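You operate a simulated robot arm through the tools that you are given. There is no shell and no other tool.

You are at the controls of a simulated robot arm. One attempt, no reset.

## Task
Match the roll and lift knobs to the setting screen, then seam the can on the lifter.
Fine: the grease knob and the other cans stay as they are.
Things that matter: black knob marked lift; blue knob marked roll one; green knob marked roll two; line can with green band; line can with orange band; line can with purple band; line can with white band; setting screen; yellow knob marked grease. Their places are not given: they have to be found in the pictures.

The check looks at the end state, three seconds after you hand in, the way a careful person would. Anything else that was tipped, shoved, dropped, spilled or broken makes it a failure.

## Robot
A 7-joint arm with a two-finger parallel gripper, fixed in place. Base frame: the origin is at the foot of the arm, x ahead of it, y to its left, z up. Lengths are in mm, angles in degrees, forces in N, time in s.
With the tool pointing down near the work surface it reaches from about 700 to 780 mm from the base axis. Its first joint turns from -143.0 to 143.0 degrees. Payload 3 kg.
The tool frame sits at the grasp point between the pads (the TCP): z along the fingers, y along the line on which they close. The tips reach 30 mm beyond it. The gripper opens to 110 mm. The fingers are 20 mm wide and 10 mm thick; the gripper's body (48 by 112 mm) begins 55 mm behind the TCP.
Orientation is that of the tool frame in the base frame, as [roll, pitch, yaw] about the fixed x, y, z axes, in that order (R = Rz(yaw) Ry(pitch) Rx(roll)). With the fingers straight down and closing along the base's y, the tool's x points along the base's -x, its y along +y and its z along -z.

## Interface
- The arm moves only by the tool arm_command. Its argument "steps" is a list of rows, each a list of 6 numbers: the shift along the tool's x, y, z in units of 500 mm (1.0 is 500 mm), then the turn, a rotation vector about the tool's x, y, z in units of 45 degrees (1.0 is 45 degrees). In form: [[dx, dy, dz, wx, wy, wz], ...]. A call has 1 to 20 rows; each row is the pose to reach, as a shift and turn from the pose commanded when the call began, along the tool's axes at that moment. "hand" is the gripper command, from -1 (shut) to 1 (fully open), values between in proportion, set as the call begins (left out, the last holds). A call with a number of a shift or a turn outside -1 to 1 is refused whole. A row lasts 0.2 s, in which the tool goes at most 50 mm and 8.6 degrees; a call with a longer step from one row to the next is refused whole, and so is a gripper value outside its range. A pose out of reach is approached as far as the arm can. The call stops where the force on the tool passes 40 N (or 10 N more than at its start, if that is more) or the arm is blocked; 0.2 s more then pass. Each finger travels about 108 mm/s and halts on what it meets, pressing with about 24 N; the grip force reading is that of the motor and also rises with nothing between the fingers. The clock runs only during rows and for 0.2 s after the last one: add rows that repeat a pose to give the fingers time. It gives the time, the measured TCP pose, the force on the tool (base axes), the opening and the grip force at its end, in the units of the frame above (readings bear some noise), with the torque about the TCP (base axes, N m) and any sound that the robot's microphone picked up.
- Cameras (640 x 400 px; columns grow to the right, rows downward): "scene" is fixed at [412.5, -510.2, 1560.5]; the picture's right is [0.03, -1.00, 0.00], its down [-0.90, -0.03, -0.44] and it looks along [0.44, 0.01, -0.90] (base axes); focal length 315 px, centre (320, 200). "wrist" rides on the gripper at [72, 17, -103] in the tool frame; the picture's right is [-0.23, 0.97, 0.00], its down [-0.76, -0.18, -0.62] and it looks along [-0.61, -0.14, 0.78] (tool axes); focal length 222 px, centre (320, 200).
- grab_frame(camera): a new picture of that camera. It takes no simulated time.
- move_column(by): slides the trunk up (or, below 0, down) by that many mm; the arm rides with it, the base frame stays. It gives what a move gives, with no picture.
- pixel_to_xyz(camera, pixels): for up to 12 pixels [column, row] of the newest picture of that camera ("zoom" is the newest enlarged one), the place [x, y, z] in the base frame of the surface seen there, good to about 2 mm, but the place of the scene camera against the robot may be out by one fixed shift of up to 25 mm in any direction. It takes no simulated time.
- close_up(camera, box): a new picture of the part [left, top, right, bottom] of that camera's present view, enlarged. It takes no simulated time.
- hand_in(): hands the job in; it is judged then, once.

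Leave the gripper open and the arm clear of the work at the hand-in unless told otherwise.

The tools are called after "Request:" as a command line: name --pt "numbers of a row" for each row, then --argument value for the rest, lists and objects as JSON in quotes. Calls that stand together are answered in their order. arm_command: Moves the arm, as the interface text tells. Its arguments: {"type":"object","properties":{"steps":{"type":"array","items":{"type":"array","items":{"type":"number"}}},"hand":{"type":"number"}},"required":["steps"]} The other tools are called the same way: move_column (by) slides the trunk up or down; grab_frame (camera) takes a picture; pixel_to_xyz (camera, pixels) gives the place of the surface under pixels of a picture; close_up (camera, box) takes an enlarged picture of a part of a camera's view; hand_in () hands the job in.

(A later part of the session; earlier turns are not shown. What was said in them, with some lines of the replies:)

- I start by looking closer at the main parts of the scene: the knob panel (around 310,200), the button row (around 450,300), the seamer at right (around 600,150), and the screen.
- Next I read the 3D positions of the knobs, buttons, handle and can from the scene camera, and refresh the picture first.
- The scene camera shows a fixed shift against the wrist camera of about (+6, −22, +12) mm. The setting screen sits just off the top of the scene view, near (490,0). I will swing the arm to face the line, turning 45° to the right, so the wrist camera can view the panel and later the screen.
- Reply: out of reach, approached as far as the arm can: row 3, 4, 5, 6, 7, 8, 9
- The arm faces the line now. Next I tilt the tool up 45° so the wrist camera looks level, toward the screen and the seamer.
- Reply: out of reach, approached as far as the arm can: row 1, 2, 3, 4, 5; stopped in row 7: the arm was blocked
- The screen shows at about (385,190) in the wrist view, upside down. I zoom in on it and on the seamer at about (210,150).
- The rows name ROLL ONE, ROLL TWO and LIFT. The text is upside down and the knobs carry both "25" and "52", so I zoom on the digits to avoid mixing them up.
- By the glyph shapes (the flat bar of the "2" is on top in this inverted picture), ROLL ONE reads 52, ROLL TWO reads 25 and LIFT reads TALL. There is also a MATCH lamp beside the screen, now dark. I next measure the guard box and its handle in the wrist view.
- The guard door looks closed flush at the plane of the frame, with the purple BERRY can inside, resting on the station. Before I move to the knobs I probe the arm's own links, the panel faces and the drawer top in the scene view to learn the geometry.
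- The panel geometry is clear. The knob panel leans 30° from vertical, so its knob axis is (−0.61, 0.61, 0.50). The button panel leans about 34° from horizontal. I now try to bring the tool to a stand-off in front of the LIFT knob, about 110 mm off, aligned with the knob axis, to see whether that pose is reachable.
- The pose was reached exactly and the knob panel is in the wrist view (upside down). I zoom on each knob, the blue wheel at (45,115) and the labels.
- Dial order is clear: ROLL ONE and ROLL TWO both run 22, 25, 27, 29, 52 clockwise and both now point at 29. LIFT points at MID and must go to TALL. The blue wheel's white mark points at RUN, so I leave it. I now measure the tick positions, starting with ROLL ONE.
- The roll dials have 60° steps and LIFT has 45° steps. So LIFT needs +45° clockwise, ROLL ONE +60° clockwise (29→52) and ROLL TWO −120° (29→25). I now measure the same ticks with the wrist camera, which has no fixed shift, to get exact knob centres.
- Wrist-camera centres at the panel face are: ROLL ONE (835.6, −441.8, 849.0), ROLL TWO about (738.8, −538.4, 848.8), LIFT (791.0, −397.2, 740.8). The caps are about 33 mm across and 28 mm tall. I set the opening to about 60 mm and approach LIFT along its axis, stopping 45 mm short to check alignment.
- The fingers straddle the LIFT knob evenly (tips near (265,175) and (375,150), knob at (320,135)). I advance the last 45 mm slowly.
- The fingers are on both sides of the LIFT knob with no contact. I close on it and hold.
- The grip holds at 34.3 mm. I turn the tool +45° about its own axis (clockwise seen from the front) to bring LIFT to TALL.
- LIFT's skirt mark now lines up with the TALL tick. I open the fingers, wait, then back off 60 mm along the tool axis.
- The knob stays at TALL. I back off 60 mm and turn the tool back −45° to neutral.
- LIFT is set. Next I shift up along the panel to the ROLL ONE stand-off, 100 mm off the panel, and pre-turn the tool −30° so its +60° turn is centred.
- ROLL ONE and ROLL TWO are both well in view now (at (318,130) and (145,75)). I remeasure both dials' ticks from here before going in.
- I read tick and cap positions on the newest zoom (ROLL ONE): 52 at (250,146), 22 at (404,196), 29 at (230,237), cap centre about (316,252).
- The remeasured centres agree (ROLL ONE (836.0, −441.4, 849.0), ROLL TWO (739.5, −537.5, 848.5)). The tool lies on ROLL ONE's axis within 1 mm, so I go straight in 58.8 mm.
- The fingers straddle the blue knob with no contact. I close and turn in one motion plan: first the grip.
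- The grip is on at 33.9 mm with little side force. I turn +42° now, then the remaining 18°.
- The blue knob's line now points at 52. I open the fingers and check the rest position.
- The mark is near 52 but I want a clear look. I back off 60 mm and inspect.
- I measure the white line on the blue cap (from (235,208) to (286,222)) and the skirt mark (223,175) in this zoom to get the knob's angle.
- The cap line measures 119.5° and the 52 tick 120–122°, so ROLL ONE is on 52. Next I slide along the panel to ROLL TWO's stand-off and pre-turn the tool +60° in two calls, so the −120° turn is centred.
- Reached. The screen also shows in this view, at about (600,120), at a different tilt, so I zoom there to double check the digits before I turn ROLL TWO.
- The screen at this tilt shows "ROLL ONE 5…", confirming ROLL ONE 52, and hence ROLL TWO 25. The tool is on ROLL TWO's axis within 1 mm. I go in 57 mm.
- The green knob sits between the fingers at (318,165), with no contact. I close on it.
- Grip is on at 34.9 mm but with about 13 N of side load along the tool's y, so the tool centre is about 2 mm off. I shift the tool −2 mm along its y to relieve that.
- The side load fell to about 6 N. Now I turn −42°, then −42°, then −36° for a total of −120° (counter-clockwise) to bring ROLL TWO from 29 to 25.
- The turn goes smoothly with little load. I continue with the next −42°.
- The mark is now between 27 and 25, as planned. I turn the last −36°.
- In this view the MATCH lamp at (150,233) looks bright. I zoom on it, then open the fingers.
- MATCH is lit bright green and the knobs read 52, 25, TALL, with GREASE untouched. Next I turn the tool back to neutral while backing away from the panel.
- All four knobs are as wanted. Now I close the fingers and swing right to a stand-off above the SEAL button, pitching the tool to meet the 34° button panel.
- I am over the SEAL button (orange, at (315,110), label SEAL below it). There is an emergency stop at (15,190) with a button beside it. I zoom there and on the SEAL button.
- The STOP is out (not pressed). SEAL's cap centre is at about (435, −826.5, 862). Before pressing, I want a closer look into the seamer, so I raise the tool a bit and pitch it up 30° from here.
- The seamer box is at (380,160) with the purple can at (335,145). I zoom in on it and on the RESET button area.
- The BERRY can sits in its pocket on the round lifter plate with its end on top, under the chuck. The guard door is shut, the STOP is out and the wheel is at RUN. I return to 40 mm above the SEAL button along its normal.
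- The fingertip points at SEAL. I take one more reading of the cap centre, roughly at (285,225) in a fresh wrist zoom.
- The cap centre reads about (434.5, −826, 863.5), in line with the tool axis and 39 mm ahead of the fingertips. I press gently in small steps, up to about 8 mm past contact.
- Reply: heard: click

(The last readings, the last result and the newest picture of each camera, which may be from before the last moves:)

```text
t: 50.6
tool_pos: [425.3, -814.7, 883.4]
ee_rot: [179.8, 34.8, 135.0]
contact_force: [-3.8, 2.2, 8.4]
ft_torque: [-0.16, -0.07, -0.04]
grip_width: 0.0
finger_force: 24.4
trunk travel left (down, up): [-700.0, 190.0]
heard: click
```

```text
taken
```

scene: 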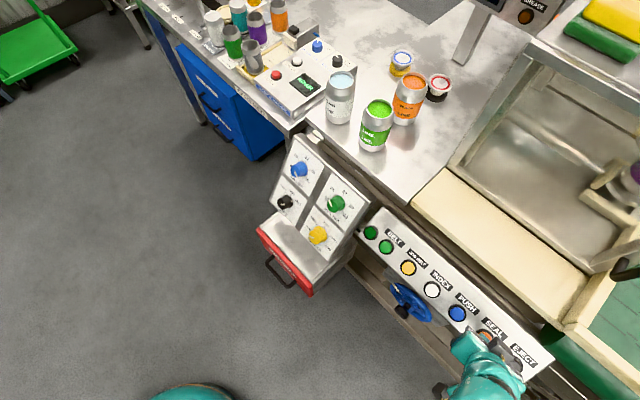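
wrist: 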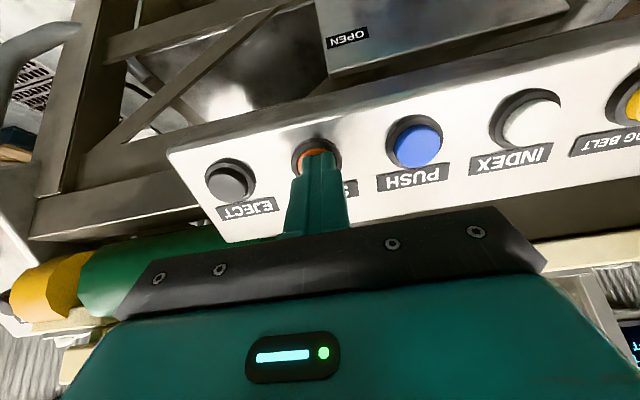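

A click was heard and the can seems to be lifting already. I retract from the button.

Request:
arm_command --pt "0 0 -0.03 0 0 0" --pt "0 0 -0.06 0 0 0" --pt "0 0 -0.1 0 0 0" --pt "0 0 -0.14 0 0 0" --pt "0 0 -0.18 0 0 0" --pt "0 0 -0.18 0 0 0"

Request:
grab_frame --camera "scene"

Request:
close_up --camera "scene" --box '[560, 120, 640, 220]'

Request:
grab_frame --camera "wrist"

```text
t: 52.0
tool_pos: [390.0, -779.6, 955.8]
ee_rot: [179.7, 34.8, 134.9]
contact_force: [0.0, 0.1, -0.6]
ft_torque: [0.03, 0.0, -0.02]
grip_width: 0.0
finger_force: 23.8
trunk travel left (down, up): [-700.0, 190.0]
```

```text
taken
```

scene: 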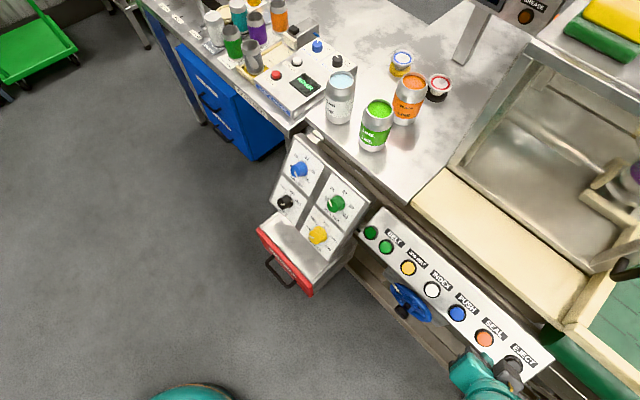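

```text
4.00 times, centred on (600, 170) of scene
```

zoom: 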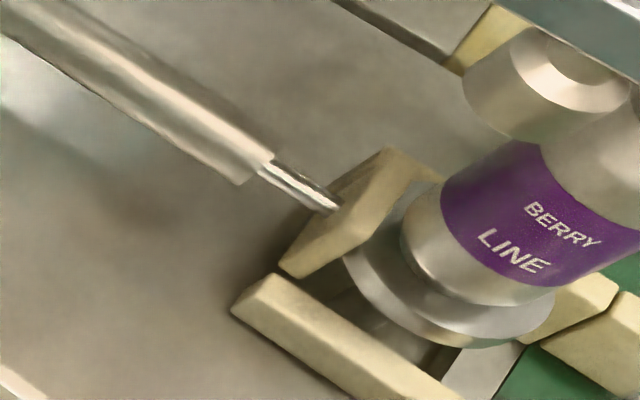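

```text
taken
```

wrist: 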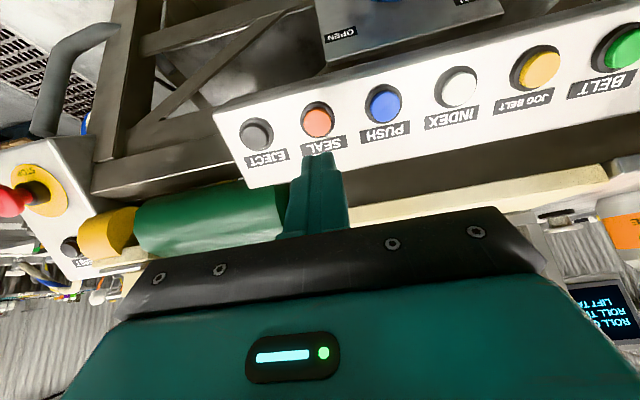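

The lifter has raised the BERRY can into the chuck; the seaming cycle is running. I wait about 3 s while backing off a little more.

Request:
arm_command --pt "0 0 -0.02 0 0 0" --pt "0 0 -0.06 0 0 0" --pt "0 0 -0.1 0 0 0" --pt "0 0 -0.1 0 0 0" --pt "0 0 -0.1 0 0 0" --pt "0 0 -0.1 0 0 0" --pt "0 0 -0.1 0 0 0" --pt "0 0 -0.1 0 0 0" --pt "0 0 -0.1 0 0 0" --pt "0 0 -0.1 0 0 0" --pt "0 0 -0.1 0 0 0" --pt "0 0 -0.1 0 0 0" --pt "0 0 -0.1 0 0 0" --pt "0 0 -0.1 0 0 0" --pt "0 0 -0.1 0 0 0"

Request:
close_up --camera "scene" --box '[560, 120, 640, 220]'

Request:
grab_frame --camera "scene"

```text
t: 55.2
tool_pos: [369.1, -760.0, 998.2]
ee_rot: [179.6, 34.8, 134.9]
contact_force: [-0.5, -0.1, 0.1]
ft_torque: [0.0, -0.01, 0.02]
grip_width: 0.0
finger_force: 24.2
trunk travel left (down, up): [-700.0, 190.0]
```

```text
4.00 times, centred on (600, 170) of scene
```

zoom: 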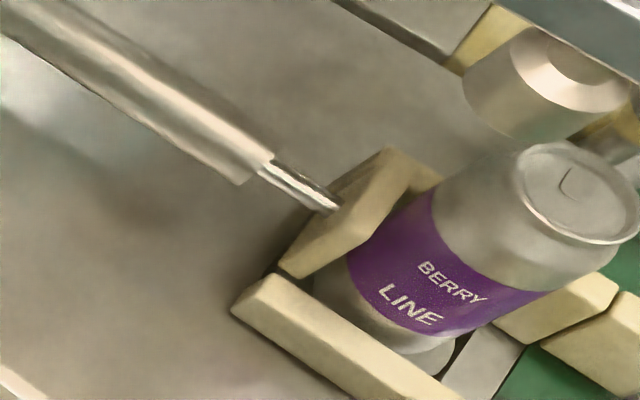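

```text
taken
```

scene: 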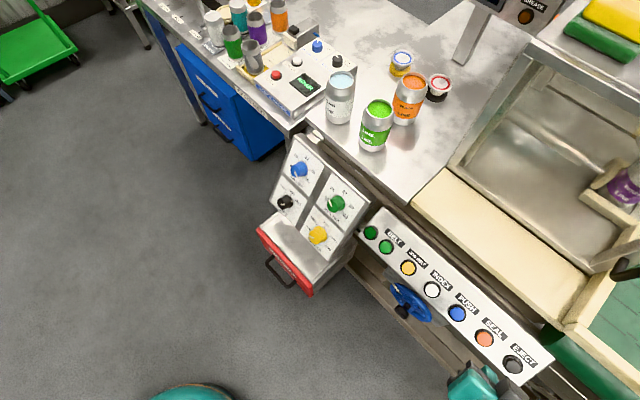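

The can is back down and its end now has a rolled-down, narrow seam rim. I check the wrist view for the lamp and screen before clearing the arm.

Request:
grab_frame --camera "wrist"

Request:
close_up --camera "wrist" --box '[540, 240, 640, 350]'

Request:
close_up --camera "scene" --box '[255, 140, 365, 260]'

Request:
close_up --camera "scene" --box '[600, 140, 640, 190]'

Request:
close_up --camera "scene" --box '[480, 0, 560, 40]'

```text
taken
```

wrist: 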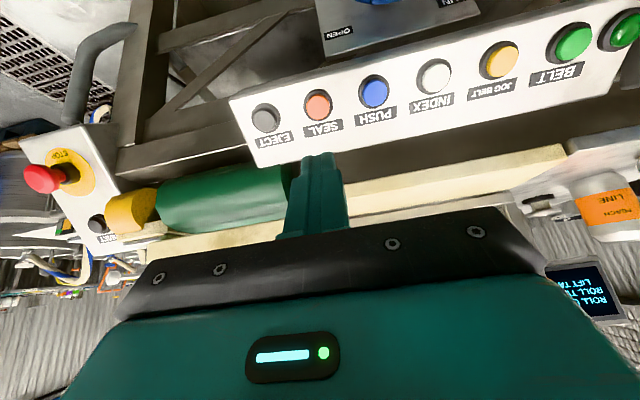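

```text
3.64 times, centred on (590, 295) of wrist
```

zoom: 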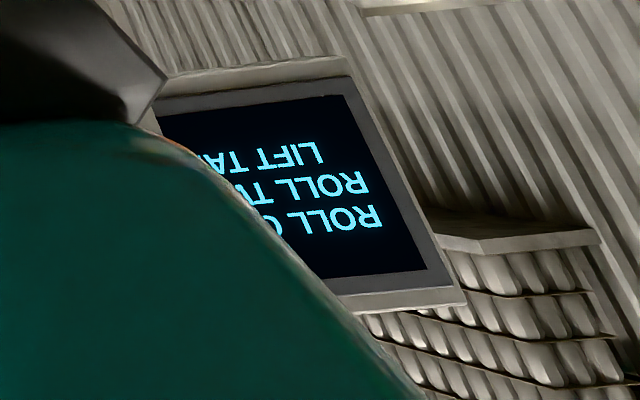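

```text
3.33 times, centred on (310, 200) of scene
```

zoom: 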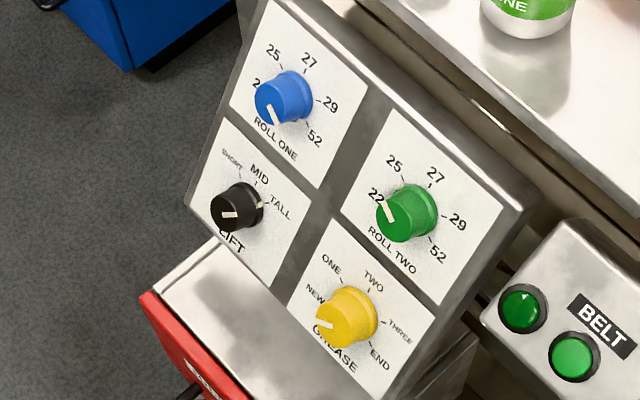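

```text
8.00 times, centred on (620, 165) of scene
```

zoom: 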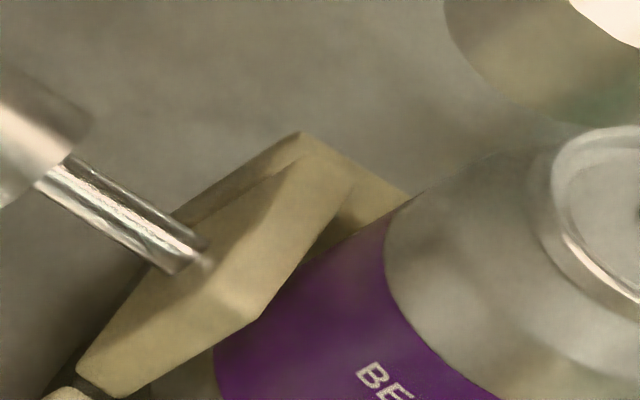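

```text
8.00 times, centred on (520, 20) of scene
```

zoom: 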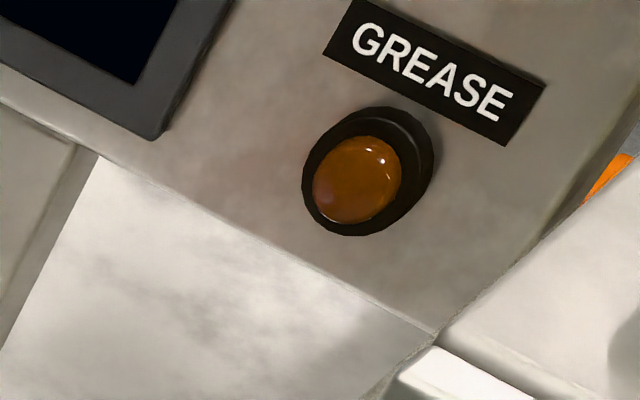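

Everything reads as wanted: knobs 52, 25, TALL, GREASE untouched, screen unchanged, can seamed and lowered. I open the gripper and swing the arm back to the clear pose in front of the panel.

Request:
arm_command --pt "0.0 0.0 -0.02 0 0 0" --pt "0.0117 0.0761 0.0 0 -0.051 0" --pt "0.0235 0.1522 0.003 0 -0.102 0" --pt "0.0352 0.2283 0.006 0 -0.153 0" --pt "0.0469 0.3044 0.009 0 -0.204 0" --pt "0.0586 0.3805 0.012 0 -0.255 0" --pt "0.0704 0.4565 0.015 0 -0.305 0" --pt "0.0821 0.5326 0.018 0 -0.356 0" --pt "0.0938 0.6087 0.02 0 -0.407 0" --pt "0.1055 0.6848 0.022 0 -0.458 0" --pt "0.1173 0.7609 0.025 0 -0.509 0" --pt "0.129 0.837 0.027 0 -0.56 0" --pt "0.129 0.837 0.027 0 -0.56 0" --pt "0.129 0.837 0.027 0 -0.56 0" --hand 1

Request:
grab_frame --camera "scene"

Request:
grab_frame --camera "wrist"

```text
t: 58.2
tool_pos: [632.4, -431.2, 951.1]
ee_rot: [179.5, 59.9, 134.7]
contact_force: [-0.2, -0.3, -0.7]
ft_torque: [-0.04, 0.0, -0.02]
grip_width: 110.1
finger_force: 0.0
trunk travel left (down, up): [-700.0, 190.0]
```

```text
taken
```

scene: 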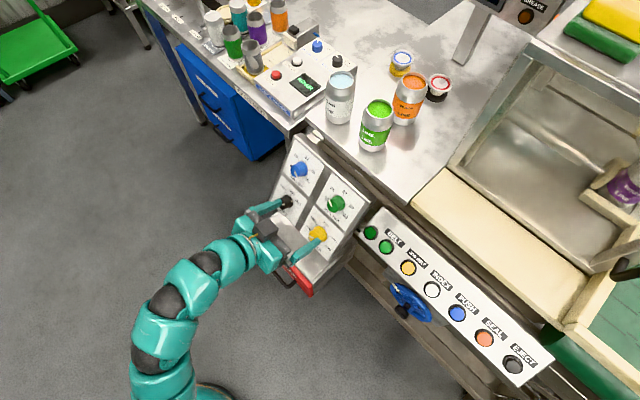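

```text
taken
```

wrist: 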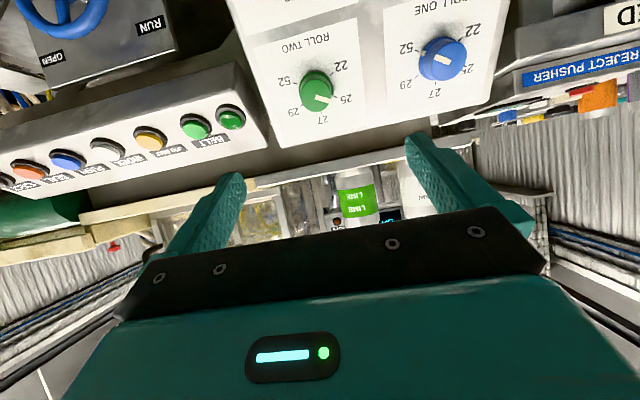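

The arm is clear and the gripper is open. I do a last zoom on both roll knobs from here.

Request:
close_up --camera "wrist" --box '[255, 0, 500, 145]'

Request:
close_up --camera "wrist" --box '[320, 180, 440, 240]'

Request:
close_up --camera "scene" --box '[310, 180, 360, 220]'

```text
2.61 times, centred on (378, 72) of wrist
```

zoom: 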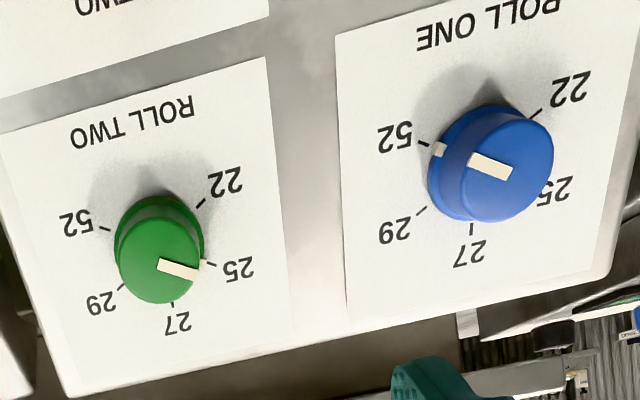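

```text
5.33 times, centred on (380, 210) of wrist
```

zoom: 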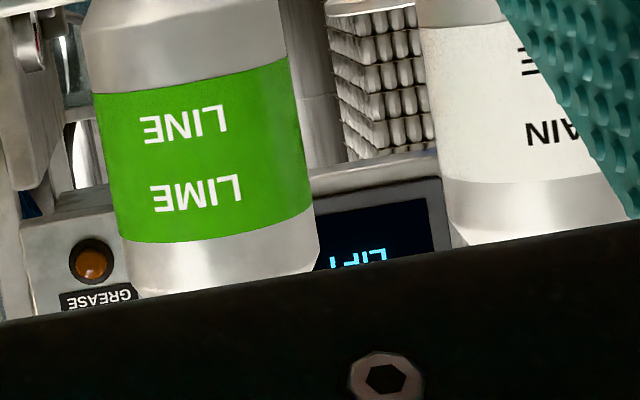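

```text
10.00 times, centred on (335, 200) of scene
```

zoom: 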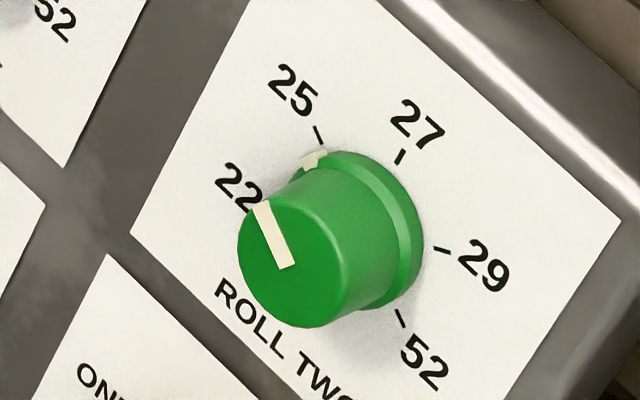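

Both marks line up: ROLL ONE on 52 and ROLL TWO on 25, with LIFT on TALL. The BERRY can is seamed and lowered, the other cans are untouched, and the arm is clear with the gripper open. I hand in.

Request:
hand_in

```text
The job is handed in.
```

The roll and lift knobs now match the setting screen, and the can on the lifter has been seamed. The job is handed in; no verdict has come back yet.

- **Knobs:** roll one went from 29 to 52, roll two from 29 to 25, and lift from MID to TALL. The MATCH lamp beside the screen lit green once all three were set.
- **Seaming:** I pressed SEAL once and heard it click. The lifter raised the can with the purple band to the chuck and brought it back down. Its end now shows a narrow, rolled rim.
- **Left alone:** the grease knob is where it was, and I saw no change in the other cans.
- **Arm:** it is clear of the work with the gripper fully open.
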